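You operate a simulated robot arm through the tools that you are given. There is no shell and no other tool. Be economical: measure what you need, move in short steps, check, and stop when the job is done.

The job below is to be done with a simulated two-armed robot. You get a single attempt, and the scene is never put back.

## Task
Wipe up the spill on the laundry counter top with the striped cloth and put it back.

The check looks at the end state, three seconds after you hand in, the way a careful person would. Anything else that was tipped, shoved, dropped, spilled or broken makes it a failure. Flat cloth is picked up by pressing the open fingertips on it (5 to 10 N) and closing them slowly along it; thin cloth reads only 2 to 8 mm in the jaws.

## Robot
Two 7-joint arms with two-finger parallel grippers on one trunk, on a base that drives. Base frame: it is fixed to the floor where the robot stands at the start and does not move with it; the origin is under the middle of the robot, x ahead of it, y to its left, z up. Readings come in mm, degrees, newtons and seconds.
The left shoulder is at the start at [70, 187, 1240], the right one opposite. Payload 3.91 kg a hand.
The tool frame of a hand sits at the grasp point between the pads (the TCP): z along the fingers, y along the line on which they close. The tips reach 30 mm beyond it. Largest opening 110 mm; finger width 20, thickness 10; the body of the gripper, 48 by 112 mm, starts 55 mm behind the TCP.
Orientation is that of the tool frame in the base frame, as a unit quaternion [w, x, y, z]. With the fingers straight down and closing along the base's y, the tool's x points along the base's -x, its y along +y and its z along -z.

## Interface
- The arms move only by the tool servo_tool. It takes "left_commands", "right_commands" or both (then of equal length, played together; a hand with none holds still); each is a list of rows, each an object of numbers (a shift or turn left out is 0, a gripper value left out holds the last): "tx", "ty", "tz": the shift along the tool's x, y, z in mm; "ax", "ay", "az": the turn, a rotation vector about the tool's x, y, z in degrees; "grip": the opening, from 0 (shut) to 1 (fully open). In form: [{"tx": .., "ty": .., "tz": .., "ax": .., "ay": .., "az": .., "grip": ..}, ...]. A call has 1 to 12 rows; each row shifts and turns the commanded pose from where the row before left it, along the tool's axes as they then stand. Each row takes 0.2 s and may step no farther than 50 mm and 8.6 degrees from the row before; otherwise, or with a gripper value out of range, the whole call is refused. A pose out of reach is approached as far as the arm can. The call stops where the force on the tool passes 40 N (or 10 N more than at its start, if that is more) or the arm is blocked; 0.2 s more then pass. Each finger travels about 72 mm/s and halts on what it meets, pressing with about 31 N; the grip force reading is that of the motor and also rises with nothing between the fingers. The clock runs only during rows and for 0.2 s after the last one: add rows that do not move to give the fingers time. The reply holds the time, the measured pose of the TCP, the force on the tool along the base axes, the opening and the grip force, in the units named above and with some noise, and new pictures: "show" is both (left out), scene, wrist or none (wrist: the cameras of the hands that moved).
- Cameras (640 x 400 px; columns grow to the right, rows downward): "scene" is now at [123, 23.7, 1444.3]; the picture's right is [0.33, -0.94, 0.00], its down [-0.73, -0.25, -0.63] and it looks along [0.60, 0.21, -0.77] (base axes); focal length 248 px, centre (320, 200). "left" rides on the left gripper at [73, -17, -103] in its tool frame; the picture's right is [0.23, 0.97, 0.00], its down [-0.76, 0.18, -0.62] and it looks along [-0.61, 0.14, 0.78] (tool axes); focal length 222 px, centre (320, 200). "right" rides on the right gripper at [72, 17, -103] in its tool frame; the picture's right is [-0.23, 0.97, 0.00], its down [-0.76, -0.18, -0.62] and it looks along [-0.61, -0.14, 0.78] (tool axes); focal length 222 px, centre (320, 200). There is no depth. A picture from a camera that has moved, and an enlarged one, comes with that camera's place and axes in the base frame and with its lens.
- raise_lower(by): slides the trunk up (or, below 0, down) by that many mm; the arms and the scene camera ride with it, the base frame stays. It gives what a move gives, with no picture.
- steer(legs): drives the robot by 1 to 6 legs, each [ahead, turn to the left] in mm and degrees, along the robot's own axes; the way and the turn of a leg run together, so that a leg with both is an arc; at most 1500 mm and 180 degrees a leg. The arms and the cameras ride along, it lands a little off, and it stops where it bumps. It gives what a move gives, and a new picture of the scene camera.
- aim_head(pan, tilt): turns the head with the scene camera to pan (to the left, within 86 degrees either way) and tilt (down, from -29 to 69), counted from straight ahead of the robot. It gives what a move gives, and a new picture of the scene camera.
- inspect(camera, box): a new picture of the part [left, top, right, bottom] of that camera's present view, enlarged. No time passes.
- close_job(): hands the job in; it is judged then, once.

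Go step by step. Nothing tells you exact positions but the pictures and the camera data: compare them with the known pose of the tool, close in by small moves and look again before you grip or let go. The budget is 120 turns and 260 pictures, counting those below and the enlarged ones. Unless the task says otherwise, let go and move clear before handing in, and close with one line.

The tools are called after "Call:" by a JSON object that holds its "op" and its "data". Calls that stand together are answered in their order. servo_tool: Moves the arms, as the interface text tells. Its arguments: {"type":"object","properties":{"left_commands":{"type":"array","items":{"type":"object","properties":{"tx":{"type":"number"},"ty":{"type":"number"},"tz":{"type":"number"},"ax":{"type":"number"},"ay":{"type":"number"},"az":{"type":"number"},"grip":{"type":"number"}}}},"right_commands":{"type":"array","items":{"type":"object","properties":{"tx":{"type":"number"},"ty":{"type":"number"},"tz":{"type":"number"},"ax":{"type":"number"},"ay":{"type":"number"},"az":{"type":"number"},"grip":{"type":"number"}}}},"show":{"type":"string","enum":["both","scene","wrist","none"]}},"required":[]} The other tools are called the same way: raise_lower (by) slides the trunk up or down; steer (legs) drives the base; aim_head (pan, tilt) turns the head that bears the scene camera; inspect (camera, box) takes an enlarged picture of a part of a camera's view; close_job () hands the job in.

At the start:

```text
time_s: 0.0
left_position: [442.3, 410.7, 1133.6]
left_ee_rot: [-0.001, -0.001, 1.0, 0.0]
left_force: [0.1, 0.7, -0.2]
left_gripper_width: 110.0
left_gripper_force: 0.1
right_position: [456.1, 14.8, 1116.0]
right_ee_rot: [0.0, -0.001, 1.0, 0.0]
right_force: [0.5, -0.1, -0.7]
right_gripper_width: 110.1
right_gripper_force: 0.0
trunk travel left (down, up): [-750.0, 190.0]
robot x, y, heading: [-0.8, -1.3, 0.2]
head pan, tilt: [19.3, 50.6]
```

scene: 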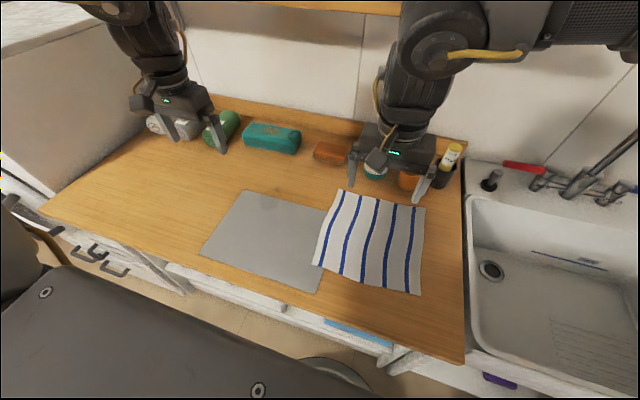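
right: 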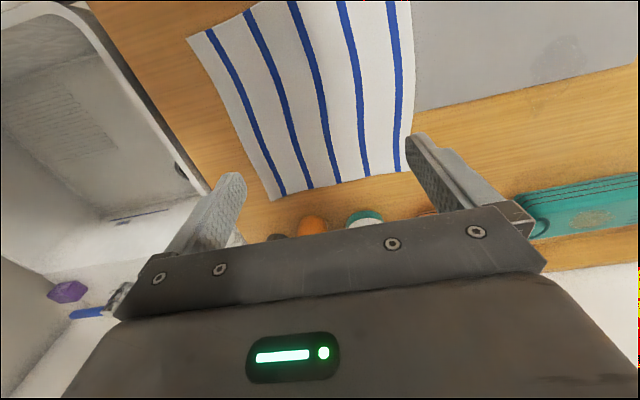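
left: 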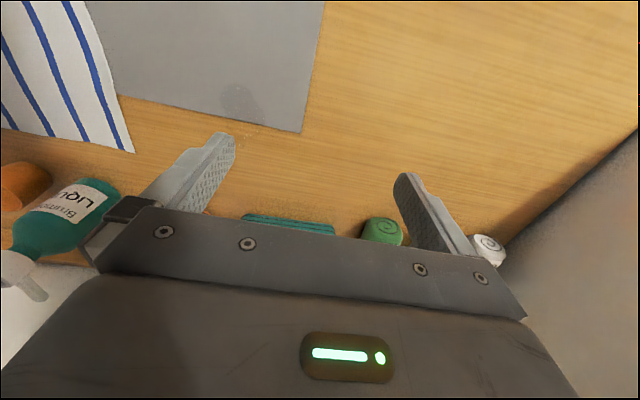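

I see the counter with a grey mat, a striped cloth partly next to or over it, and a faint dark spot on the mat's far-left corner that may be the spill. I'll look closer.

Call:
{"op": "inspect", "data": {"camera": "scene", "box": [180, 170, 440, 330]}}

Call:
{"op": "inspect", "data": {"camera": "left", "box": [90, 0, 410, 200]}}

Call:
{"op": "inspect", "data": {"camera": "scene", "box": [130, 80, 480, 200]}}

```text
2.46 times, centred on (310, 250) of scene
camera zoom: at [123.0, 23.7, 1444.3], right [0.33, -0.94, 0.0], down [-0.73, -0.25, -0.63], along [0.6, 0.21, -0.77], focal length 611 px, centre (345, 77)
```

zoom: 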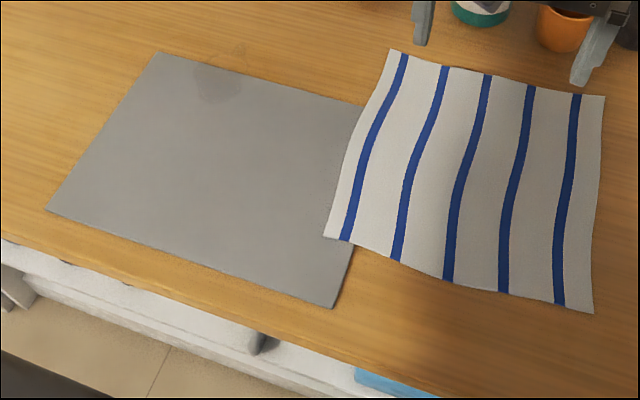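

```text
2.00 times, centred on (250, 100) of left
camera zoom: at [369.7, 393.9, 1238.1], right [-0.23, 0.97, 0.0], down [0.76, 0.18, 0.62], along [0.61, 0.14, -0.78], focal length 444 px, centre (460, 400)
```

zoom: 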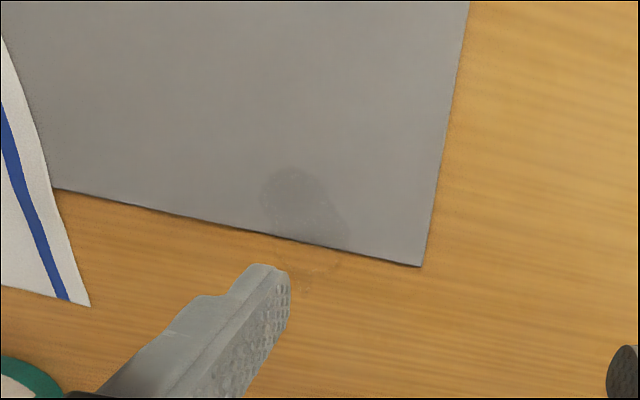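

```text
1.83 times, centred on (305, 140) of scene
camera zoom: at [123.0, 23.7, 1444.3], right [0.33, -0.94, 0.0], down [-0.73, -0.25, -0.63], along [0.6, 0.21, -0.77], focal length 454 px, centre (347, 310)
```

zoom: 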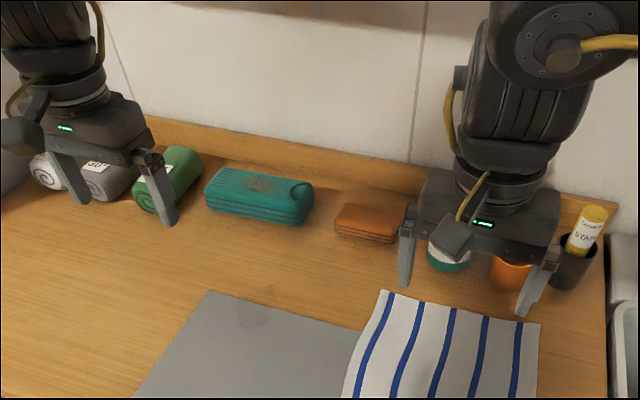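

The surface triangulates to about z≈900. The cloth spans about x 353–613, y −119…+134, and the spill sits near (490, 305) across the mat's far edge. I'll move the right hand aside and bring the left hand above the cloth's left edge.

Call:
{"op": "servo_tool", "data": {"left_commands": [{"ty": -45, "tx": -5}, {"ty": -45, "tx": -5}, {"ty": -45, "tx": -5}, {"ty": -45, "tx": -5}, {"ty": -45, "tx": -5}, {"ty": -45, "tx": -5}, {"ty": -45, "tx": -5, "grip": 0.6}, {"tz": 45}, {"tz": 45}, {}], "right_commands": [{"ty": -45}, {"ty": -45}, {"ty": -45}, {"ty": -45}, {"ty": -45}, {"ty": -45}, {}, {}, {}, {}]}}

```text
time_s: 2.2
left_position: [470.7, 229.6, 1044.9]
left_ee_rot: [0.0, 0.0, 1.0, 0.0]
left_force: [0.6, -0.1, 0.1]
left_gripper_width: 65.9
left_gripper_force: 0.0
left hand out of reach, approached as far as the arm can: row 5, 6, 7, 8, 9
right_position: [417.3, -206.8, 1109.4]
right_ee_rot: [0.001, 0.001, 1.0, -0.001]
right_force: [0.1, 0.8, 0.4]
right_gripper_width: 109.9
right_gripper_force: 0.0
right hand out of reach, approached as far as the arm can: row 5, 6
trunk travel left (down, up): [-750.0, 190.0]
robot x, y, heading: [0.5, -0.5, -0.2]
head pan, tilt: [19.3, 50.6]
camera scene: at [122.5, 23.5, 1444.4], right [0.33, -0.94, 0.0], down [-0.73, -0.25, -0.64], along [0.6, 0.21, -0.77], focal length 248 px, centre (320, 200)
camera right: at [347.0, -188.7, 1213.9], right [0.23, 0.97, 0.0], down [0.76, -0.18, 0.62], along [0.61, -0.14, -0.78], focal length 222 px, centre (320, 200)
camera left: at [398.9, 212.8, 1148.6], right [-0.23, 0.97, 0.0], down [0.76, 0.18, 0.62], along [0.61, 0.14, -0.78], focal length 222 px, centre (320, 200)
```

scene: 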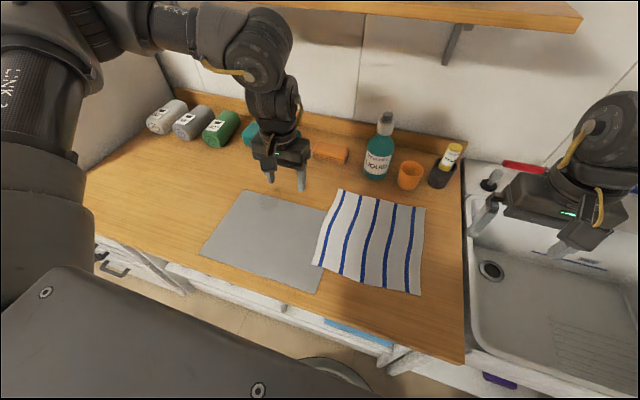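
right: 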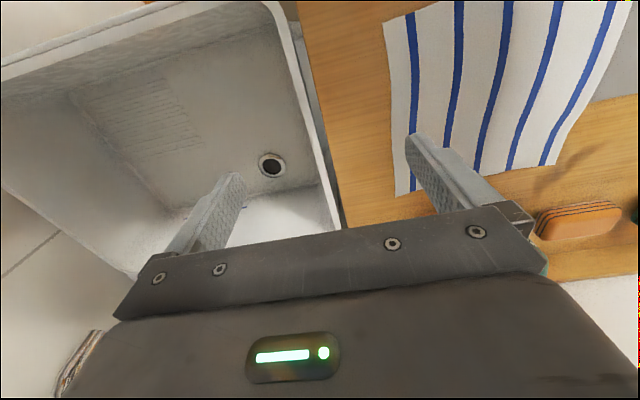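
left: 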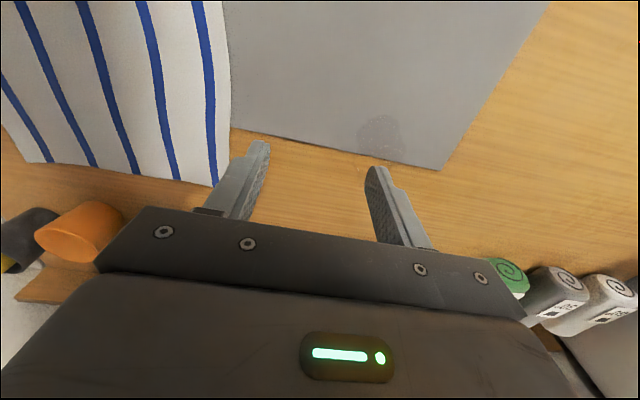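

The left hand stalled at y≈230 while moving inward. I'll check whether it can go further when lower.

Call:
{"op": "servo_tool", "data": {"left_commands": [{"tz": 30, "ty": -20}, {"ty": -30}, {"ty": -30}, {"ty": -30}, {}], "show": "wrist"}}

```text
time_s: 3.4
left_position: [472.7, 230.4, 1038.3]
left_ee_rot: [0.0, 0.0, 1.0, -0.001]
left_force: [-0.2, -0.4, -0.9]
left_gripper_width: 66.0
left_gripper_force: 0.1
left hand out of reach, approached as far as the arm can: row 1, 2, 3, 4
right_position: [418.3, -205.8, 1109.3]
right_ee_rot: [0.001, 0.002, 1.0, -0.001]
right_force: [0.2, 0.4, 0.2]
right_gripper_width: 110.1
right_gripper_force: 0.1
trunk travel left (down, up): [-750.0, 190.0]
robot x, y, heading: [-0.2, -2.1, -0.2]
head pan, tilt: [19.3, 50.6]
camera left: at [399.1, 214.3, 1142.5], right [-0.23, 0.97, 0.0], down [0.76, 0.18, 0.62], along [0.61, 0.14, -0.78], focal length 222 px, centre (320, 200)
```

left: 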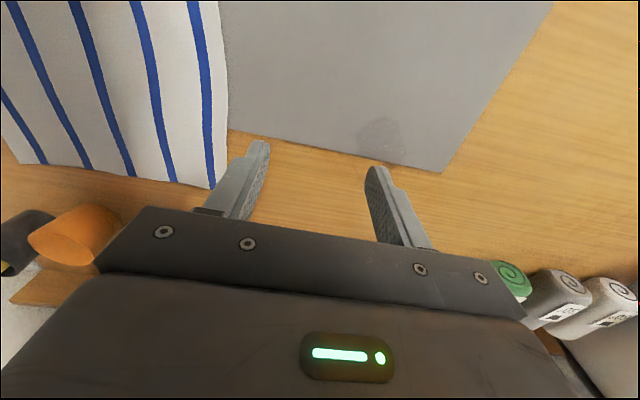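

The clockwise swing seems limited by wrist yaw, so I'll let the tool yaw along.

Call:
{"op": "servo_tool", "data": {"left_commands": [{"az": 8}, {"az": 8}, {"az": 8}, {"az": 8}, {}], "right_commands": [{"az": 8}, {"az": 8}, {"az": 8}, {}, {}], "show": "none"}}

```text
time_s: 4.6
left_position: [471.7, 231.5, 1038.3]
left_ee_rot: [0.001, 0.276, 0.961, -0.001]
left_force: [0.1, 0.2, -0.1]
left_gripper_width: 66.0
left_gripper_force: 0.0
right_position: [420.0, -205.8, 1109.3]
right_ee_rot: [0.0, 0.206, 0.979, 0.0]
right_force: [0.2, -0.3, 0.7]
right_gripper_width: 110.3
right_gripper_force: 0.0
trunk travel left (down, up): [-750.0, 190.0]
robot x, y, heading: [0.1, 1.8, -0.1]
head pan, tilt: [19.3, 50.6]
```

Call:
{"op": "servo_tool", "data": {"left_commands": [{"tx": -16, "ty": -25.4}, {"tx": -16, "ty": -25.4}, {"tx": -16, "ty": -25.4}, {}], "show": "none"}}

```text
time_s: 5.6
left_position: [454.7, 219.8, 1050.9]
left_ee_rot: [0.001, 0.275, 0.962, -0.001]
left_force: [-0.5, -0.1, -0.9]
left_gripper_width: 65.9
left_gripper_force: 0.0
left hand out of reach, approached as far as the arm can: row 1, 2, 3
right_position: [419.8, -205.8, 1109.6]
right_ee_rot: [0.0, 0.207, 0.978, 0.0]
right_force: [0.4, 0.1, 0.0]
right_gripper_width: 109.7
right_gripper_force: 0.0
trunk travel left (down, up): [-750.0, 190.0]
robot x, y, heading: [-0.3, -2.8, -0.3]
head pan, tilt: [19.3, 50.6]
```

Call:
{"op": "servo_tool", "data": {"left_commands": [{"az": -8, "ty": 20}, {"az": -8, "ty": 10}, {"az": -8}, {"az": -8}, {"tz": 30, "tx": -10}, {"tz": 30, "tx": -10}, {"ty": -25}, {"ty": -25}, {"ty": -25}, {}], "show": "scene"}}

```text
time_s: 7.8
left_position: [468.0, 237.2, 1016.0]
left_ee_rot: [0.0, 0.0, 1.0, -0.001]
left_force: [-0.3, -0.6, 0.3]
left_gripper_width: 66.1
left_gripper_force: 0.0
left hand out of reach, approached as far as the arm can: row 6, 7, 8, 9
right_position: [417.8, -206.3, 1110.0]
right_ee_rot: [0.0, 0.207, 0.978, 0.001]
right_force: [-0.5, -0.4, 0.8]
right_gripper_width: 110.0
right_gripper_force: 0.1
trunk travel left (down, up): [-750.0, 190.0]
robot x, y, heading: [-3.8, -0.4, 0.2]
head pan, tilt: [19.3, 50.6]
camera scene: at [122.7, 23.4, 1444.4], right [0.33, -0.94, 0.0], down [-0.73, -0.25, -0.64], along [0.6, 0.21, -0.77], focal length 248 px, centre (320, 200)
```

scene: 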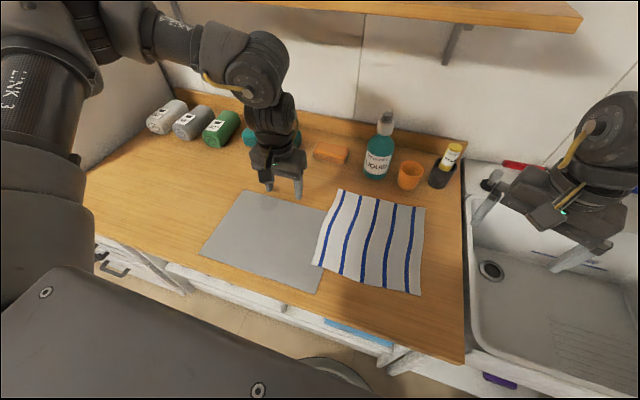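

The arms seem too folded here, since the work is too near the shoulders. I'll back the robot up 130 mm to unfold them.

Call:
{"op": "steer", "data": {"legs": [[-130, 0]]}}

Call:
{"op": "servo_tool", "data": {"left_commands": [{"tx": -40}, {"tx": -40}, {"tx": -40}, {"ty": -40}, {"ty": -40}, {"ty": -40}, {}], "show": "both"}}

```text
time_s: 9.1
left_position: [338.6, 236.9, 1015.8]
left_ee_rot: [-0.001, 0.0, 1.0, -0.001]
left_force: [-0.7, 0.2, 0.0]
left_gripper_width: 65.9
left_gripper_force: 0.1
right_position: [289.2, -205.7, 1109.4]
right_ee_rot: [0.001, 0.207, 0.978, 0.0]
right_force: [0.5, 0.1, 0.8]
right_gripper_width: 109.7
right_gripper_force: 0.1
trunk travel left (down, up): [-750.0, 190.0]
robot x, y, heading: [-129.6, -7.4, 0.0]
head pan, tilt: [19.3, 50.6]
camera scene: at [-6.5, 23.5, 1444.2], right [0.33, -0.94, 0.0], down [-0.73, -0.25, -0.63], along [0.6, 0.21, -0.77], focal length 248 px, centre (320, 200)
```

scene: 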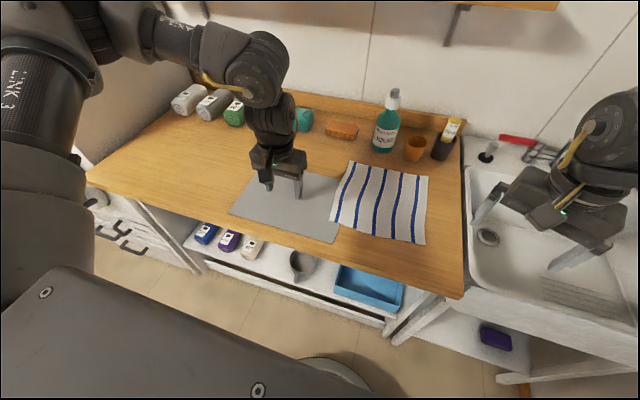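

```text
time_s: 10.7
left_position: [372.7, 240.6, 1052.9]
left_ee_rot: [0.001, 0.0, 1.0, -0.002]
left_force: [0.1, -0.2, -0.5]
left_gripper_width: 66.0
left_gripper_force: 0.1
left hand out of reach, approached as far as the arm can: row 1, 2, 3, 4, 5, 6
right_position: [289.2, -205.7, 1109.3]
right_ee_rot: [-0.001, 0.207, 0.978, 0.0]
right_force: [-0.6, 0.0, -0.2]
right_gripper_width: 110.1
right_gripper_force: 0.0
trunk travel left (down, up): [-750.0, 190.0]
robot x, y, heading: [-134.3, -0.1, 0.1]
head pan, tilt: [19.3, 50.6]
camera scene: at [-7.0, 23.5, 1444.3], right [0.33, -0.94, 0.0], down [-0.73, -0.25, -0.63], along [0.6, 0.21, -0.77], focal length 248 px, centre (320, 200)
camera left: at [300.5, 225.6, 1157.1], right [-0.23, 0.97, 0.0], down [0.76, 0.18, 0.62], along [0.61, 0.14, -0.78], focal length 222 px, centre (320, 200)
```

scene: 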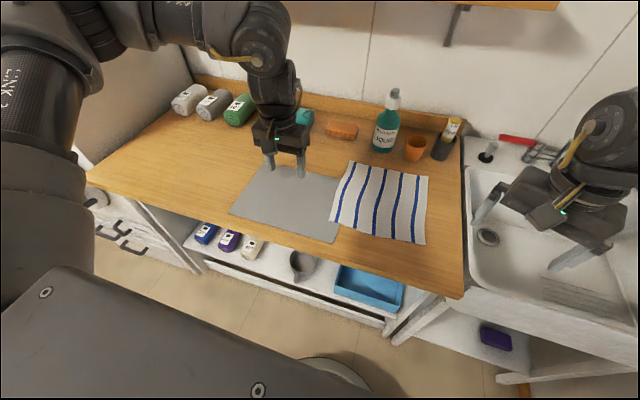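
left: 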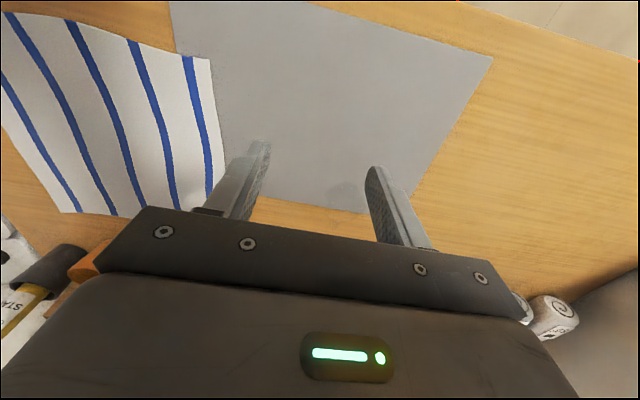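

The limit looks like an arm posture issue. I'll swing back outward, go lower there, and re-approach.

Call:
{"op": "servo_tool", "data": {"left_commands": [{"ty": 45, "tx": 10}, {"ty": 45}, {"ty": 45}, {"ty": 30}, {"tz": 30}, {"tz": 30}, {"tz": 30}, {"tx": -40}, {"tx": -40}, {"tx": -40}, {}], "show": "scene"}}

```text
time_s: 13.1
left_position: [466.5, 410.5, 971.2]
left_ee_rot: [0.001, 0.0, 1.0, -0.001]
left_force: [-0.8, 0.9, 0.6]
left_gripper_width: 65.9
left_gripper_force: 0.0
left hand out of reach, approached as far as the arm can: row 10
right_position: [287.1, -206.1, 1109.5]
right_ee_rot: [0.0, 0.208, 0.978, 0.0]
right_force: [0.5, -0.9, -0.2]
right_gripper_width: 110.0
right_gripper_force: 0.0
trunk travel left (down, up): [-750.0, 190.0]
robot x, y, heading: [-130.1, -3.4, 0.2]
head pan, tilt: [19.3, 50.6]
camera scene: at [-8.1, 23.4, 1444.4], right [0.33, -0.94, 0.0], down [-0.73, -0.25, -0.64], along [0.6, 0.21, -0.77], focal length 248 px, centre (320, 200)
```

scene: 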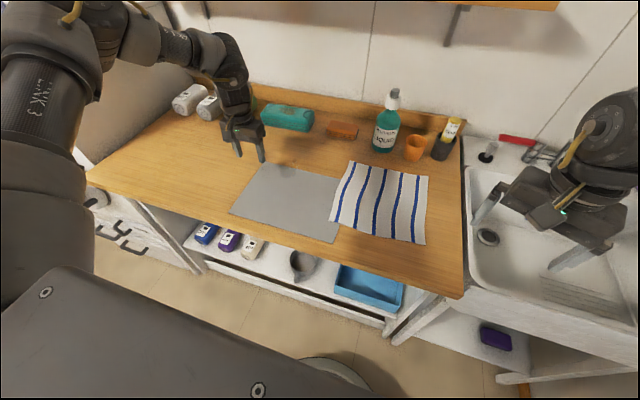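

Call:
{"op": "servo_tool", "data": {"left_commands": [{"tx": 30, "ty": -20}, {"ty": -40}, {"ty": -40}, {"ty": -40}, {"ty": -40}, {"ty": -40}, {"ty": -40}, {"ty": -40}, {}], "show": "scene"}}

```text
time_s: 15.1
left_position: [350.1, 235.5, 1032.5]
left_ee_rot: [0.001, 0.0, 1.0, -0.002]
left_force: [0.6, 0.3, 0.7]
left_gripper_width: 66.0
left_gripper_force: 0.1
left hand out of reach, approached as far as the arm can: row 3, 4, 5, 6, 7, 8
right_position: [287.4, -205.8, 1110.8]
right_ee_rot: [0.0, 0.208, 0.978, 0.0]
right_force: [-0.1, -0.7, -0.1]
right_gripper_width: 110.0
right_gripper_force: 0.1
trunk travel left (down, up): [-750.0, 190.0]
robot x, y, heading: [-128.0, -1.7, 0.1]
head pan, tilt: [19.3, 50.6]
camera scene: at [-7.4, 23.8, 1444.3], right [0.33, -0.94, 0.0], down [-0.73, -0.25, -0.63], along [0.6, 0.21, -0.77], focal length 248 px, centre (320, 200)
```

scene: 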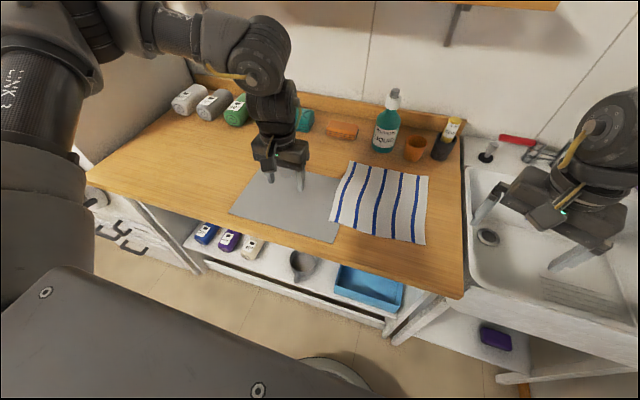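

The left hand only works outward of its shoulder. I'll park it out of the way and test how far the right hand reaches to the left.

Call:
{"op": "servo_tool", "data": {"left_commands": [{"tz": -30, "ty": 45}, {"ty": 45, "tz": -30}, {"ty": 45, "tx": 30}, {"ty": 45, "tx": 30}, {"ty": 45, "tx": 20}, {"ty": 30}, {}, {}, {}, {}, {}], "right_commands": [{"az": -8, "ty": 20}, {"az": -8, "ty": 40}, {"az": -8, "ty": 40}, {"ty": 45}, {"ty": 45, "tx": -30}, {"ty": 45, "tx": -40}, {"ty": 45, "tx": -40}, {"ty": 45, "tx": -40}, {"ty": 45, "tx": -40}, {"ty": 45, "tx": -10}, {"grip": 0.6}], "show": "both"}}

```text
refused: row 1 steps farther than a row can; nothing moved
```

Call:
{"op": "servo_tool", "data": {"left_commands": [{"tz": -25, "ty": 40}, {"ty": 40, "tz": -25}, {"ty": 40, "tx": 25}, {"ty": 40, "tx": 25}, {"ty": 40, "tx": 20}, {"ty": 30}, {}, {}, {}, {}, {}, {}], "right_commands": [{"az": -8, "ty": 20}, {"az": -8, "ty": 40}, {"az": -8, "ty": 40}, {"ty": 45}, {"ty": 40, "tx": -28}, {"ty": 40, "tx": -28}, {"ty": 40, "tx": -28}, {"ty": 40, "tx": -28}, {"ty": 40, "tx": -28}, {"ty": 40, "tx": -28}, {"ty": 40, "tx": -20}, {"grip": 0.6}], "show": "both"}}

```text
time_s: 17.7
left_position: [281.0, 465.7, 1082.7]
left_ee_rot: [0.0, 0.0, 1.0, 0.0]
left_force: [-0.6, -0.3, 0.4]
left_gripper_width: 65.9
left_gripper_force: 0.1
right_position: [429.8, 88.0, 1114.8]
right_ee_rot: [-0.001, 0.009, 1.0, 0.008]
right_force: [0.1, -0.2, 0.0]
right_gripper_width: 66.2
right_gripper_force: 0.1
right hand out of reach, approached as far as the arm can: row 9, 10, 11
trunk travel left (down, up): [-750.0, 190.0]
robot x, y, heading: [-130.9, -1.0, 0.0]
head pan, tilt: [19.3, 50.6]
camera scene: at [-7.7, 23.1, 1444.4], right [0.33, -0.94, 0.0], down [-0.73, -0.25, -0.64], along [0.6, 0.21, -0.77], focal length 248 px, centre (320, 200)
camera right: at [358.4, 103.1, 1218.9], right [0.24, 0.97, 0.02], down [0.76, -0.2, 0.62], along [0.6, -0.14, -0.79], focal length 222 px, centre (320, 200)
camera left: at [207.2, 448.5, 1187.1], right [-0.23, 0.97, 0.0], down [0.76, 0.18, 0.62], along [0.61, 0.14, -0.78], focal length 222 px, centre (320, 200)
```

scene: 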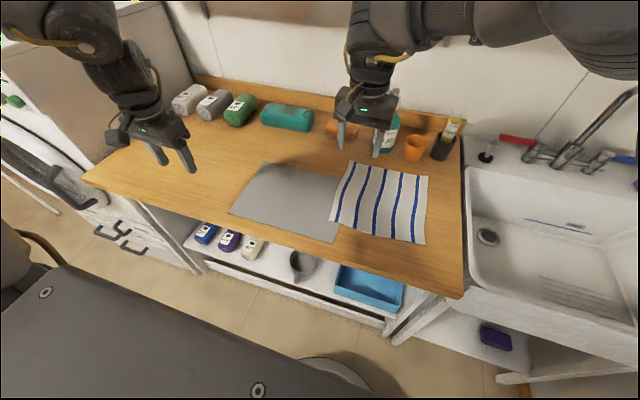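
right: 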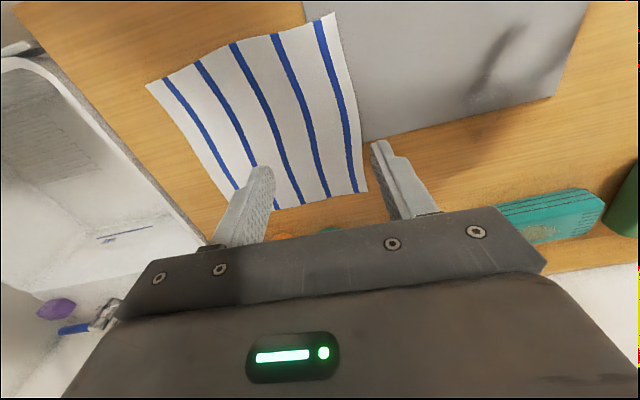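
left: 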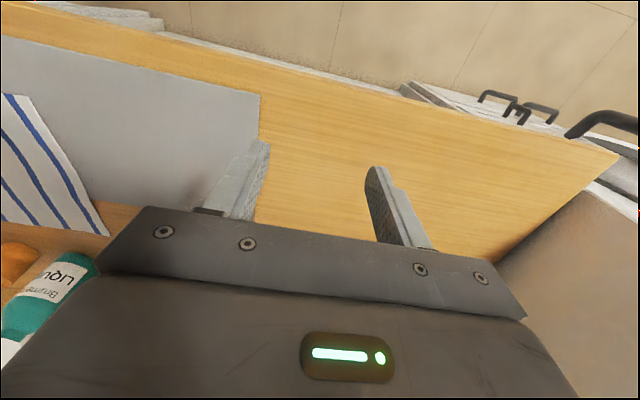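

The right arm works best when targets sit around −20° off the robot's heading. I'll tuck both hands and turn the robot left about 28°.

Call:
{"op": "servo_tool", "data": {"left_commands": [{"tx": 20, "ty": -35}, {"tx": 20, "ty": -35}, {"tx": 20, "ty": -35}, {"tx": 15, "ty": -20}, {}], "right_commands": [{"tx": 25, "ty": -35}, {"tx": 25, "ty": -35}, {"tx": 25, "ty": -35}, {"tx": 15, "ty": -30}, {}], "show": "none"}}

Call:
{"op": "steer", "data": {"legs": [[0, 28]]}}

Call:
{"op": "aim_head", "data": {"pan": -10, "tilt": 48}}

```text
time_s: 18.9
left_position: [208.4, 340.8, 1084.2]
left_ee_rot: [0.0, 0.0, 1.0, -0.002]
left_force: [0.6, 0.3, -0.1]
left_gripper_width: 65.9
left_gripper_force: 0.0
left hand out of reach, approached as far as the arm can: row 4
right_position: [332.2, -39.7, 1110.7]
right_ee_rot: [0.0, 0.0, 1.0, 0.0]
right_force: [-1.3, 0.1, 0.6]
right_gripper_width: 65.8
right_gripper_force: 0.0
trunk travel left (down, up): [-750.0, 190.0]
robot x, y, heading: [-129.0, 0.7, 0.2]
head pan, tilt: [19.3, 50.6]
```

```text
time_s: 20.7
left_position: [8.1, 462.0, 1083.0]
left_ee_rot: [-0.001, -0.243, 0.97, -0.001]
left_force: [-0.3, 0.0, -1.1]
left_gripper_width: 65.9
left_gripper_force: 0.1
right_position: [297.8, 183.5, 1110.5]
right_ee_rot: [0.0, -0.243, 0.97, 0.0]
right_force: [0.0, -0.7, -0.3]
right_gripper_width: 66.1
right_gripper_force: 0.2
trunk travel left (down, up): [-750.0, 190.0]
robot x, y, heading: [-129.4, -1.7, 28.1]
head pan, tilt: [19.3, 50.6]
camera scene: at [-33.5, 78.3, 1444.3], right [0.73, -0.68, 0.0], down [-0.52, -0.57, -0.63], along [0.43, 0.47, -0.77], focal length 248 px, centre (320, 200)
```

scene: 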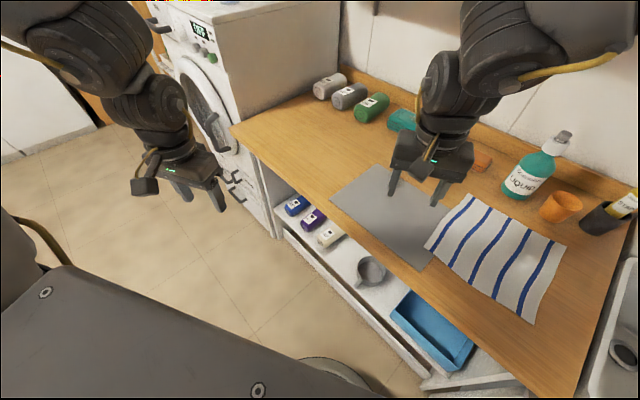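

```text
time_s: 21.6
left_position: [7.3, 461.3, 1084.3]
left_ee_rot: [-0.001, -0.244, 0.97, -0.001]
left_force: [-0.4, -0.2, -0.7]
left_gripper_width: 66.1
left_gripper_force: 0.0
right_position: [296.8, 182.9, 1110.3]
right_ee_rot: [0.0, -0.244, 0.97, -0.001]
right_force: [0.7, -0.3, -0.5]
right_gripper_width: 66.2
right_gripper_force: 0.0
trunk travel left (down, up): [-750.0, 190.0]
robot x, y, heading: [-131.8, -1.1, 28.1]
head pan, tilt: [-10.0, 48.0]
camera scene: at [-10.6, 46.5, 1447.8], right [0.31, -0.95, 0.0], down [-0.71, -0.23, -0.67], along [0.64, 0.21, -0.74], focal length 248 px, centre (320, 200)
```

scene: 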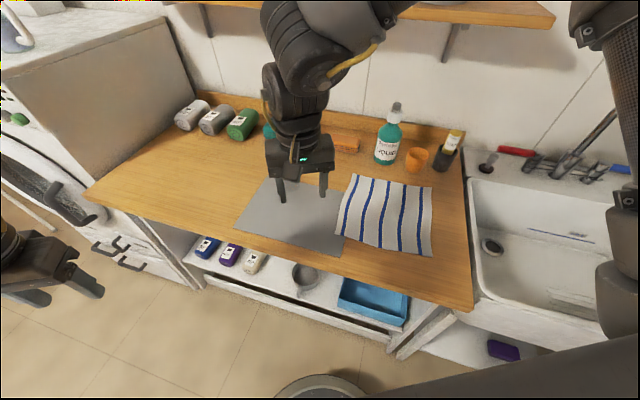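

Call:
{"op": "servo_tool", "data": {"right_commands": [{"tx": -24, "ty": -33}, {"tx": -24, "ty": -33}, {"tx": -24, "ty": -33}, {"tx": -24, "ty": -33}, {"tx": -24, "ty": -33}, {"tz": 40}, {"tz": 40}, {}], "show": "both"}}

```text
time_s: 23.4
left_position: [5.9, 460.3, 1084.0]
left_ee_rot: [0.001, -0.244, 0.97, -0.001]
left_force: [0.4, 0.2, 0.2]
left_gripper_width: 66.0
left_gripper_force: 0.1
right_position: [379.7, 133.2, 1027.6]
right_ee_rot: [0.001, -0.241, 0.97, 0.0]
right_force: [0.0, 0.4, 0.0]
right_gripper_width: 66.0
right_gripper_force: 0.1
right hand out of reach, approached as far as the arm can: row 3, 4, 5
trunk travel left (down, up): [-750.0, 190.0]
robot x, y, heading: [-130.7, 0.9, 27.8]
head pan, tilt: [-10.0, 48.0]
camera scene: at [-12.2, 45.9, 1448.0], right [0.31, -0.95, 0.0], down [-0.71, -0.23, -0.67], along [0.64, 0.21, -0.74], focal length 248 px, centre (320, 200)
camera right: at [308.5, 114.2, 1131.9], right [-0.26, 0.97, 0.0], down [0.75, 0.2, 0.62], along [0.6, 0.16, -0.78], focal length 222 px, centre (320, 200)
```

scene: 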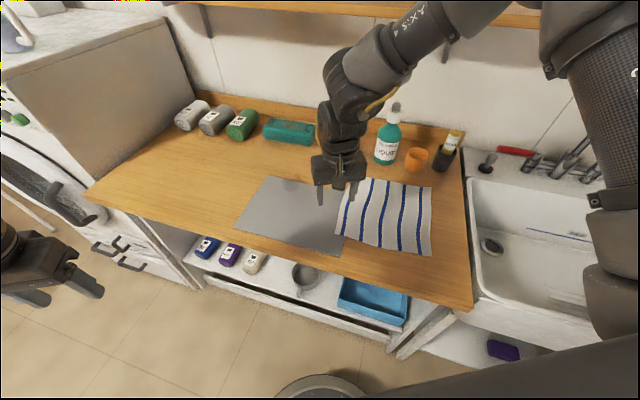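
right: 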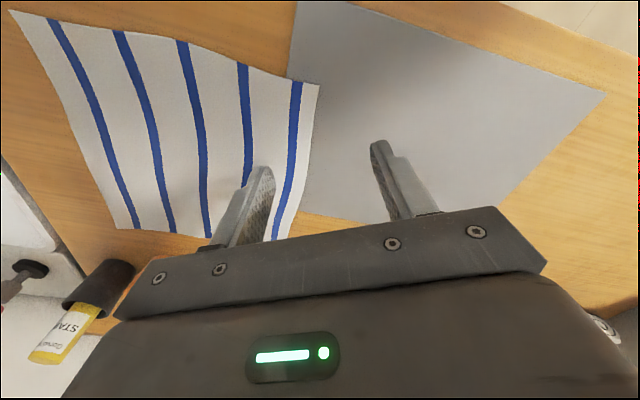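

The arm still stalls short. I'll test whether the tool's yaw is what limits it.

Call:
{"op": "servo_tool", "data": {"right_commands": [{"az": 8}, {"az": 8}, {"az": 8}, {"tx": -30}, {"tx": 30}, {"az": -8}, {"az": -8}, {"az": -8}, {"az": -8}, {"az": -8}, {"az": -8}, {"tx": -30}], "show": "none"}}

```text
time_s: 26.0
left_position: [9.3, 461.7, 1083.5]
left_ee_rot: [-0.002, -0.243, 0.97, -0.002]
left_force: [0.8, -0.9, 0.2]
left_gripper_width: 66.1
left_gripper_force: 0.0
right_position: [260.5, 196.7, 1038.6]
right_ee_rot: [0.0, -0.438, 0.899, -0.001]
right_force: [0.1, 0.1, -0.6]
right_gripper_width: 66.0
right_gripper_force: 0.1
right hand out of reach, approached as far as the arm can: row 9, 10, 11, 12
trunk travel left (down, up): [-750.0, 190.0]
robot x, y, heading: [-127.1, -1.2, 28.0]
head pan, tilt: [-10.0, 48.0]
```

The clockwise yaw (+az) frees the right arm. I'll rotate it that way and move over the cloth's left edge.

Call:
{"op": "servo_tool", "data": {"right_commands": [{"az": 8}, {"az": 8}, {"az": 8}, {"az": 8}, {"az": 8}, {"az": 8}, {"az": 8}, {}], "show": "none"}}

```text
time_s: 27.8
left_position: [8.1, 460.7, 1083.2]
left_ee_rot: [-0.001, -0.243, 0.97, -0.001]
left_force: [-0.1, -0.3, -0.4]
left_gripper_width: 65.7
left_gripper_force: 0.0
right_position: [258.4, 197.1, 1038.9]
right_ee_rot: [0.0, 0.034, 0.999, 0.0]
right_force: [-0.3, 0.2, 0.1]
right_gripper_width: 65.9
right_gripper_force: 0.0
trunk travel left (down, up): [-750.0, 190.0]
robot x, y, heading: [-129.7, -3.9, 28.1]
head pan, tilt: [-10.0, 48.0]
```

Call:
{"op": "servo_tool", "data": {"right_commands": [{"tx": -38, "ty": -15}, {"tx": -38, "ty": -15}, {"tx": -38, "ty": -15}, {"tx": -38, "ty": -15}, {"tx": -38, "ty": -15}, {"tx": -38, "ty": -15}, {}], "show": "wrist"}}

```text
time_s: 29.4
left_position: [6.8, 460.6, 1084.4]
left_ee_rot: [-0.001, -0.242, 0.97, -0.003]
left_force: [-0.5, 0.7, 0.6]
left_gripper_width: 65.9
left_gripper_force: 0.1
right_position: [481.7, 90.9, 1040.3]
right_ee_rot: [0.001, 0.033, 0.999, 0.0]
right_force: [-0.5, 0.0, 0.5]
right_gripper_width: 66.2
right_gripper_force: 0.1
trunk travel left (down, up): [-750.0, 190.0]
robot x, y, heading: [-129.2, 0.6, 27.9]
head pan, tilt: [-10.0, 48.0]
camera right: at [411.0, 112.2, 1142.7], right [0.29, 0.96, 0.0], down [0.75, -0.23, 0.62], along [0.6, -0.18, -0.78], focal length 222 px, centre (320, 200)
```

right: 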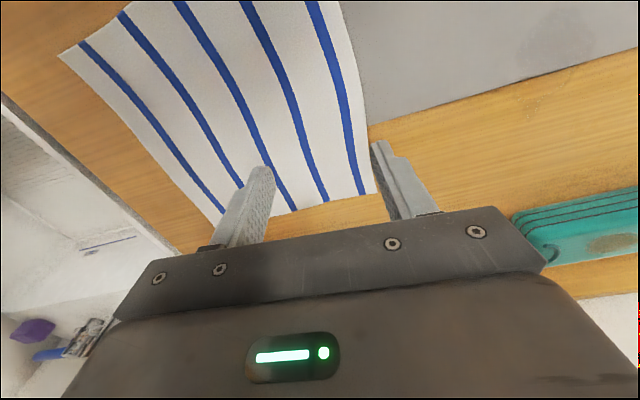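

Edge at x≈483 is y≈136, matching the estimate. I'll descend towards the cloth.

Call:
{"op": "servo_tool", "data": {"right_commands": [{"ty": 6, "grip": 0.45}, {"tz": 40}, {"tz": 40}, {"tz": 10}, {}], "show": "both"}}

```text
time_s: 30.6
left_position: [7.2, 460.8, 1083.0]
left_ee_rot: [-0.001, -0.243, 0.97, 0.0]
left_force: [0.6, 0.5, -0.2]
left_gripper_width: 66.1
left_gripper_force: 0.0
right_position: [481.5, 97.1, 949.6]
right_ee_rot: [0.0, 0.033, 0.999, -0.001]
right_force: [-0.7, -0.3, 0.3]
right_gripper_width: 49.6
right_gripper_force: 0.1
trunk travel left (down, up): [-750.0, 190.0]
robot x, y, heading: [-129.3, -1.9, 28.3]
head pan, tilt: [-10.0, 48.0]
camera scene: at [-10.6, 46.5, 1447.8], right [0.31, -0.95, 0.0], down [-0.71, -0.23, -0.67], along [0.64, 0.21, -0.74], focal length 248 px, centre (320, 200)
camera right: at [410.8, 118.6, 1052.1], right [0.29, 0.96, 0.0], down [0.75, -0.23, 0.62], along [0.6, -0.18, -0.78], focal length 222 px, centre (320, 200)
```

scene: 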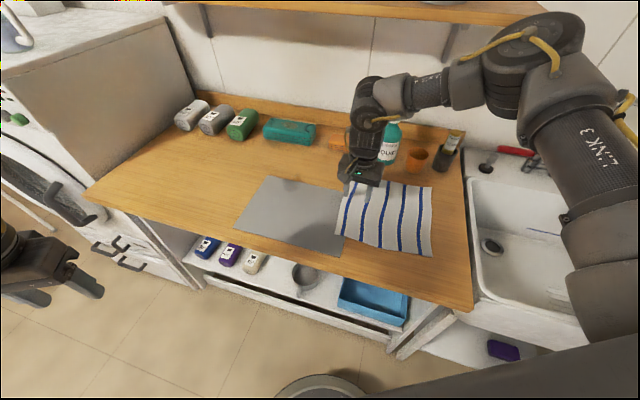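
right: 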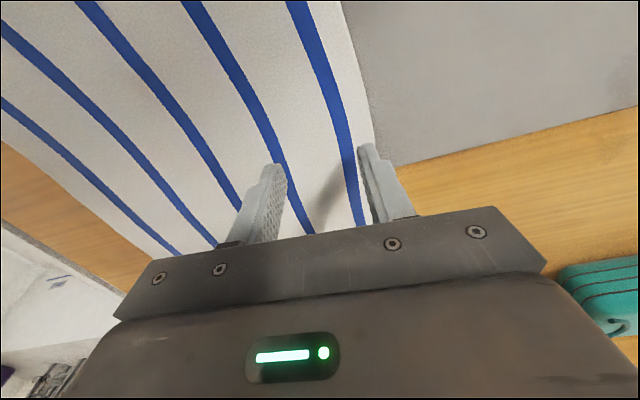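

Call:
{"op": "servo_tool", "data": {"right_commands": [{"ty": -8}, {"tz": 4}, {"tz": 4}, {"tz": 3}, {"tz": 2}, {}], "show": "wrist"}}

```text
time_s: 32.0
left_position: [6.4, 460.3, 1083.9]
left_ee_rot: [-0.001, -0.244, 0.97, -0.001]
left_force: [0.5, 0.1, -1.0]
left_gripper_width: 66.0
left_gripper_force: 0.0
right_position: [480.5, 89.5, 936.3]
right_ee_rot: [0.0, 0.033, 0.999, 0.0]
right_force: [-0.5, 0.1, -0.5]
right_gripper_width: 49.3
right_gripper_force: 0.1
trunk travel left (down, up): [-750.0, 190.0]
robot x, y, heading: [-130.1, -3.2, 28.3]
head pan, tilt: [-10.0, 48.0]
camera right: at [410.2, 110.9, 1040.1], right [0.29, 0.96, 0.0], down [0.75, -0.23, 0.62], along [0.6, -0.18, -0.78], focal length 222 px, centre (320, 200)
```

right: 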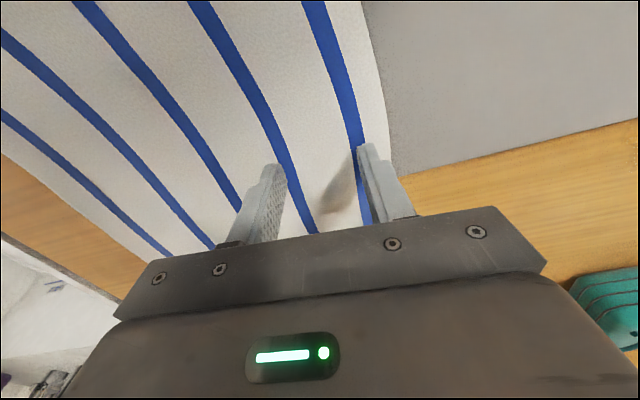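

Call:
{"op": "servo_tool", "data": {"right_commands": [{"tz": 2}, {"tz": 2}, {"tz": 2}, {"tz": 1}, {}], "show": "none"}}

```text
time_s: 33.1
left_position: [5.8, 459.1, 1083.7]
left_ee_rot: [0.001, -0.243, 0.97, -0.002]
left_force: [0.5, 0.1, 0.5]
left_gripper_width: 66.0
left_gripper_force: 0.1
right_position: [479.5, 90.6, 934.4]
right_ee_rot: [0.004, 0.035, 0.999, 0.004]
right_force: [-7.7, -4.1, 18.9]
right_gripper_width: 47.2
right_gripper_force: 0.0
trunk travel left (down, up): [-750.0, 190.0]
robot x, y, heading: [-133.5, 1.1, 28.0]
head pan, tilt: [-10.0, 48.0]
stopped in row 5 (right hand): the force on the tool passed its limit (the readings are from after the stop); the commanded pose is now the measured one
```

Call:
{"op": "servo_tool", "data": {"right_commands": [{"tz": -0.5}, {}], "show": "none"}}

```text
time_s: 33.7
left_position: [4.2, 459.5, 1083.9]
left_ee_rot: [0.001, -0.242, 0.97, -0.001]
left_force: [0.3, -0.3, -0.3]
left_gripper_width: 65.8
left_gripper_force: 0.1
right_position: [480.2, 91.2, 934.8]
right_ee_rot: [0.004, 0.036, 0.999, 0.003]
right_force: [-6.1, -2.6, 20.2]
right_gripper_width: 48.2
right_gripper_force: 0.0
trunk travel left (down, up): [-750.0, 190.0]
robot x, y, heading: [-130.4, -2.1, 28.0]
head pan, tilt: [-10.0, 48.0]
```

Call:
{"op": "servo_tool", "data": {"right_commands": [{"tz": -1}, {}], "show": "none"}}

```text
time_s: 34.3
left_position: [4.8, 460.9, 1084.3]
left_ee_rot: [0.0, -0.243, 0.97, -0.001]
left_force: [-0.4, 0.1, 0.0]
left_gripper_width: 65.9
left_gripper_force: 0.1
right_position: [479.0, 89.9, 934.4]
right_ee_rot: [0.003, 0.034, 0.999, 0.002]
right_force: [-5.8, -1.6, 15.5]
right_gripper_width: 48.2
right_gripper_force: 0.1
trunk travel left (down, up): [-750.0, 190.0]
robot x, y, heading: [-130.9, -1.9, 28.1]
head pan, tilt: [-10.0, 48.0]
```

Call:
{"op": "servo_tool", "data": {"right_commands": [{"tz": -1.4}, {}, {"grip": 0.4}, {"grip": 0.35}, {"grip": 0.3}, {"grip": 0.25}, {"grip": 0.2}, {"grip": 0.15}, {"grip": 0.1}, {"grip": 0.05}, {"grip": 0.0}, {}], "show": "wrist"}}

```text
time_s: 36.9
left_position: [6.8, 460.9, 1084.3]
left_ee_rot: [0.0, -0.243, 0.97, 0.0]
left_force: [0.1, 0.2, 0.0]
left_gripper_width: 66.1
left_gripper_force: 0.0
right_position: [482.2, 90.5, 934.9]
right_ee_rot: [0.003, 0.035, 0.999, 0.002]
right_force: [0.1, 0.5, 3.5]
right_gripper_width: 2.0
right_gripper_force: 30.6
trunk travel left (down, up): [-750.0, 190.0]
robot x, y, heading: [-131.3, 1.2, 27.8]
head pan, tilt: [-10.0, 48.0]
camera right: at [411.4, 111.7, 1038.9], right [0.29, 0.96, 0.01], down [0.74, -0.23, 0.63], along [0.6, -0.18, -0.78], focal length 222 px, centre (320, 200)
```

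right: 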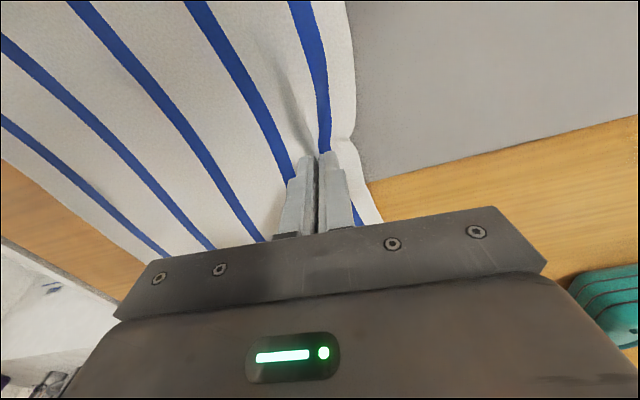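

The cloth is pinched (2 mm). I'll lift slightly and draw it left towards the spill.

Call:
{"op": "servo_tool", "data": {"right_commands": [{"tz": -6}, {"tz": -4}, {"ty": 20}, {"ty": 25}, {"ty": 25}, {"ty": 25}, {"ty": 25}, {"ty": 25}, {}], "show": "both"}}

```text
time_s: 38.9
left_position: [6.9, 460.9, 1083.9]
left_ee_rot: [-0.001, -0.243, 0.97, -0.001]
left_force: [-0.1, -0.4, 0.7]
left_gripper_width: 65.9
left_gripper_force: 0.0
right_position: [493.1, 234.6, 945.6]
right_ee_rot: [0.003, 0.034, 0.999, 0.002]
right_force: [-0.1, 0.3, -0.1]
right_gripper_width: 2.0
right_gripper_force: 31.8
trunk travel left (down, up): [-750.0, 190.0]
robot x, y, heading: [-129.3, -0.4, 27.9]
head pan, tilt: [-10.0, 48.0]
camera scene: at [-10.3, 45.7, 1447.8], right [0.31, -0.95, 0.0], down [-0.71, -0.23, -0.67], along [0.64, 0.21, -0.74], focal length 248 px, centre (320, 200)
camera right: at [422.9, 255.9, 1049.1], right [0.29, 0.96, 0.01], down [0.74, -0.23, 0.63], along [0.6, -0.18, -0.78], focal length 222 px, centre (320, 200)
```

scene: 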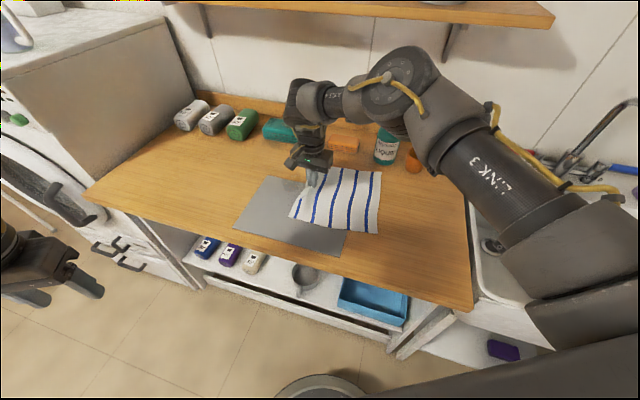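
right: 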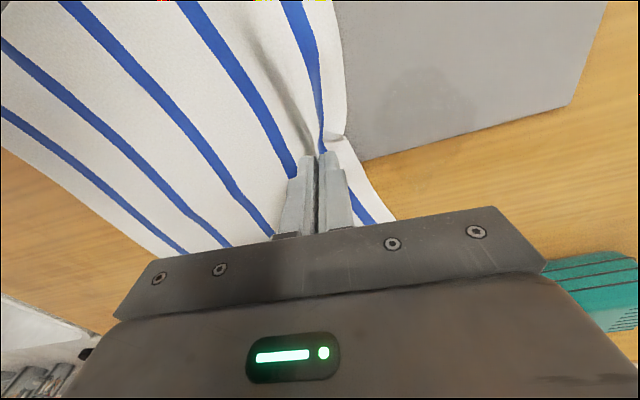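

Call:
{"op": "inspect", "data": {"camera": "right", "box": [320, 30, 560, 190]}}

```text
2.50 times, centred on (440, 110) of right
camera zoom: at [422.9, 255.9, 1049.1], right [0.29, 0.96, 0.01], down [0.74, -0.23, 0.63], along [0.6, -0.18, -0.78], focal length 555 px, centre (20, 425)
```

zoom: 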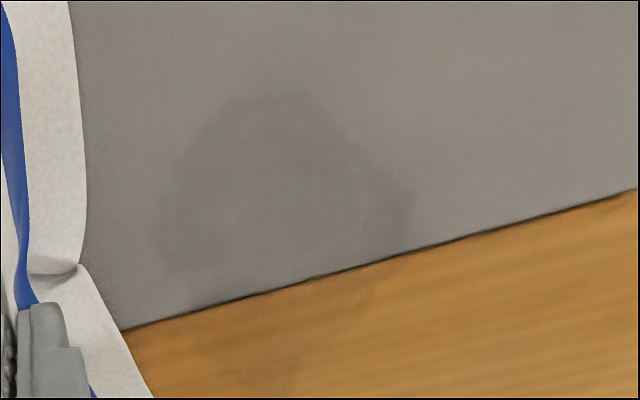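

The spill spans roughly x 450–545, y 275–340 across the mat's far edge. I'll move to its near-left corner and press gently before wiping.

Call:
{"op": "servo_tool", "data": {"right_commands": [{"tx": 20, "ty": 18}, {"tx": 20, "ty": 18}, {"tz": 5}, {"tz": 3}, {"tz": 1}, {}], "show": "none"}}

```text
time_s: 40.3
left_position: [7.0, 461.1, 1083.4]
left_ee_rot: [-0.001, -0.243, 0.97, -0.001]
left_force: [-0.2, -0.5, 1.0]
left_gripper_width: 65.8
left_gripper_force: 0.1
right_position: [455.5, 273.2, 937.0]
right_ee_rot: [0.003, 0.035, 0.999, 0.003]
right_force: [-0.5, -0.4, 1.0]
right_gripper_width: 1.9
right_gripper_force: 31.1
trunk travel left (down, up): [-750.0, 190.0]
robot x, y, heading: [-129.7, -2.4, 27.8]
head pan, tilt: [-10.0, 48.0]
```

Call:
{"op": "servo_tool", "data": {"right_commands": [{"tz": 1}, {"tz": 1}, {"tz": 1}, {}], "show": "none"}}

```text
time_s: 41.3
left_position: [7.3, 461.3, 1084.3]
left_ee_rot: [0.0, -0.243, 0.97, -0.001]
left_force: [0.7, -0.6, -0.1]
left_gripper_width: 65.9
left_gripper_force: 0.0
right_position: [455.1, 273.8, 934.7]
right_ee_rot: [0.004, 0.035, 0.999, 0.003]
right_force: [3.7, 0.6, 11.6]
right_gripper_width: 1.7
right_gripper_force: 31.0
trunk travel left (down, up): [-750.0, 190.0]
robot x, y, heading: [-127.5, -2.5, 28.0]
head pan, tilt: [-10.0, 48.0]
```

Call:
{"op": "servo_tool", "data": {"right_commands": [{"tz": -0.5, "tx": -20, "ty": 1.4}, {"tx": -20, "ty": 1.4}, {"tx": -20, "ty": 1.4}, {"tx": -20, "ty": 1.4}, {"tx": -15, "ty": 1}, {}], "show": "both"}}

```text
time_s: 42.7
left_position: [7.3, 459.9, 1083.8]
left_ee_rot: [-0.001, -0.243, 0.97, -0.002]
left_force: [0.4, -0.4, -0.2]
left_gripper_width: 66.1
left_gripper_force: 0.0
right_position: [493.0, 269.1, 935.7]
right_ee_rot: [0.003, 0.035, 0.999, 0.003]
right_force: [-1.0, 1.6, 3.7]
right_gripper_width: 2.0
right_gripper_force: 31.2
right hand out of reach, approached as far as the arm can: row 2, 3, 4, 5
trunk travel left (down, up): [-750.0, 190.0]
robot x, y, heading: [-131.3, -0.9, 28.1]
head pan, tilt: [-10.0, 48.0]
camera scene: at [-11.2, 46.7, 1447.8], right [0.31, -0.95, 0.0], down [-0.71, -0.23, -0.67], along [0.64, 0.21, -0.74], focal length 248 px, centre (320, 200)
camera right: at [422.2, 290.5, 1039.0], right [0.3, 0.96, 0.01], down [0.74, -0.23, 0.63], along [0.6, -0.18, -0.78], focal length 222 px, centre (320, 200)
```

scene: 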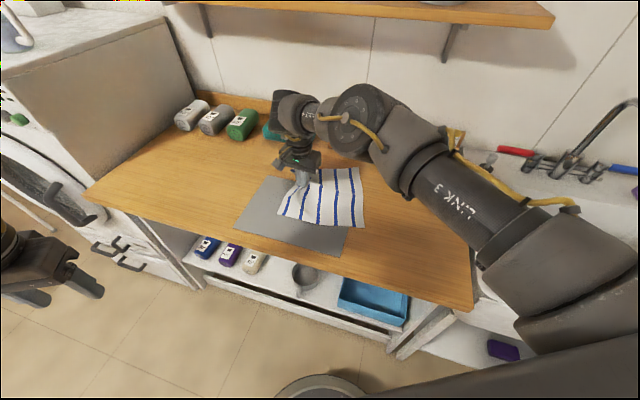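
right: 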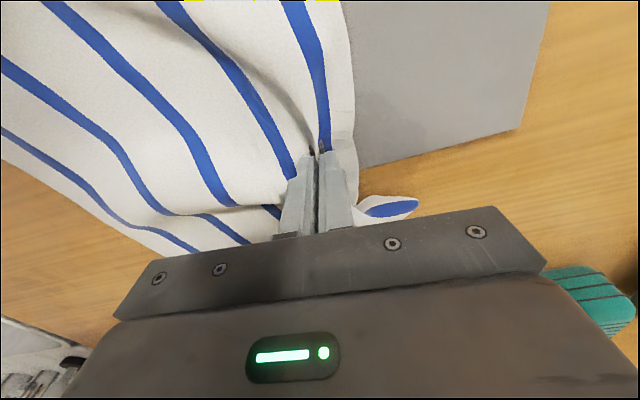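

The reach is at its limit, and spill visibly remains. I'll lift slightly and drive 80 mm forward so the hand works nearer.

Call:
{"op": "servo_tool", "data": {"right_commands": [{"tz": -6}, {"tz": -4, "tx": 20}, {"tx": 20}, {}], "show": "none"}}

Call:
{"op": "steer", "data": {"legs": [[80, 0]]}}

```text
time_s: 43.7
left_position: [8.4, 461.5, 1083.3]
left_ee_rot: [0.0, -0.243, 0.97, -0.001]
left_force: [-0.2, 0.1, 0.3]
left_gripper_width: 66.1
left_gripper_force: 0.0
right_position: [453.2, 272.6, 944.4]
right_ee_rot: [0.002, 0.035, 0.999, 0.003]
right_force: [0.1, -0.1, 0.4]
right_gripper_width: 1.8
right_gripper_force: 30.8
trunk travel left (down, up): [-750.0, 190.0]
robot x, y, heading: [-129.9, -1.5, 28.0]
head pan, tilt: [-10.0, 48.0]
```

```text
time_s: 44.7
left_position: [65.9, 494.4, 1087.3]
left_ee_rot: [0.005, -0.244, 0.97, 0.0]
left_force: [-2.0, -0.4, 0.4]
left_gripper_width: 66.1
left_gripper_force: 0.0
right_position: [513.8, 305.4, 953.5]
right_ee_rot: [0.007, 0.034, 0.999, 0.006]
right_force: [-0.2, -0.2, 0.9]
right_gripper_width: 2.1
right_gripper_force: 31.3
trunk travel left (down, up): [-750.0, 190.0]
robot x, y, heading: [-58.7, 37.1, 28.2]
head pan, tilt: [-10.0, 48.0]
camera scene: at [48.1, 77.6, 1449.2], right [0.31, -0.95, 0.0], down [-0.7, -0.23, -0.68], along [0.64, 0.21, -0.74], focal length 248 px, centre (320, 200)
```

scene: 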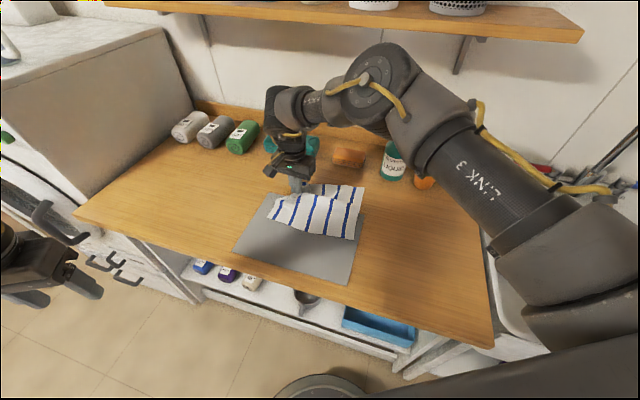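

Call:
{"op": "servo_tool", "data": {"right_commands": [{"tx": 20, "ty": -4}, {"tx": 20, "ty": -4}, {}], "show": "both"}}

```text
time_s: 45.5
left_position: [77.1, 499.5, 1083.2]
left_ee_rot: [0.0, -0.244, 0.97, -0.003]
left_force: [1.3, 0.3, -0.1]
left_gripper_width: 65.8
left_gripper_force: 0.0
right_position: [484.4, 305.6, 943.3]
right_ee_rot: [0.002, 0.034, 0.999, 0.002]
right_force: [0.0, 0.5, -0.1]
right_gripper_width: 1.9
right_gripper_force: 31.3
trunk travel left (down, up): [-750.0, 190.0]
robot x, y, heading: [-61.1, 34.1, 28.1]
head pan, tilt: [-10.0, 48.0]
camera scene: at [62.3, 85.9, 1447.5], right [0.31, -0.95, 0.0], down [-0.71, -0.23, -0.67], along [0.63, 0.21, -0.74], focal length 248 px, centre (320, 200)
camera right: at [413.3, 326.5, 1047.2], right [0.29, 0.96, 0.01], down [0.75, -0.23, 0.63], along [0.6, -0.18, -0.78], focal length 222 px, centre (320, 200)
```

scene: 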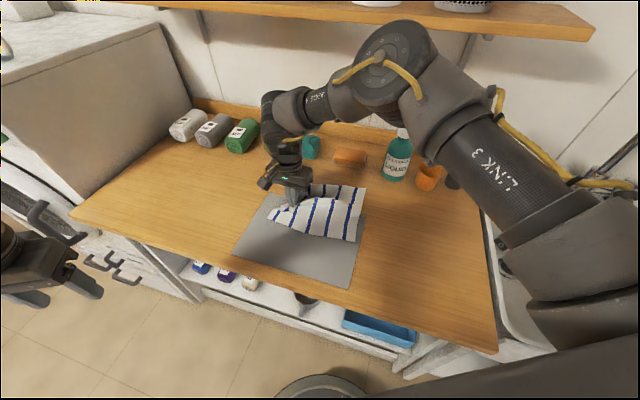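
right: 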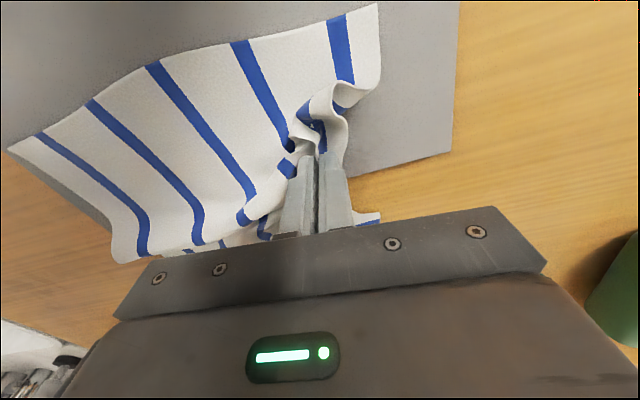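

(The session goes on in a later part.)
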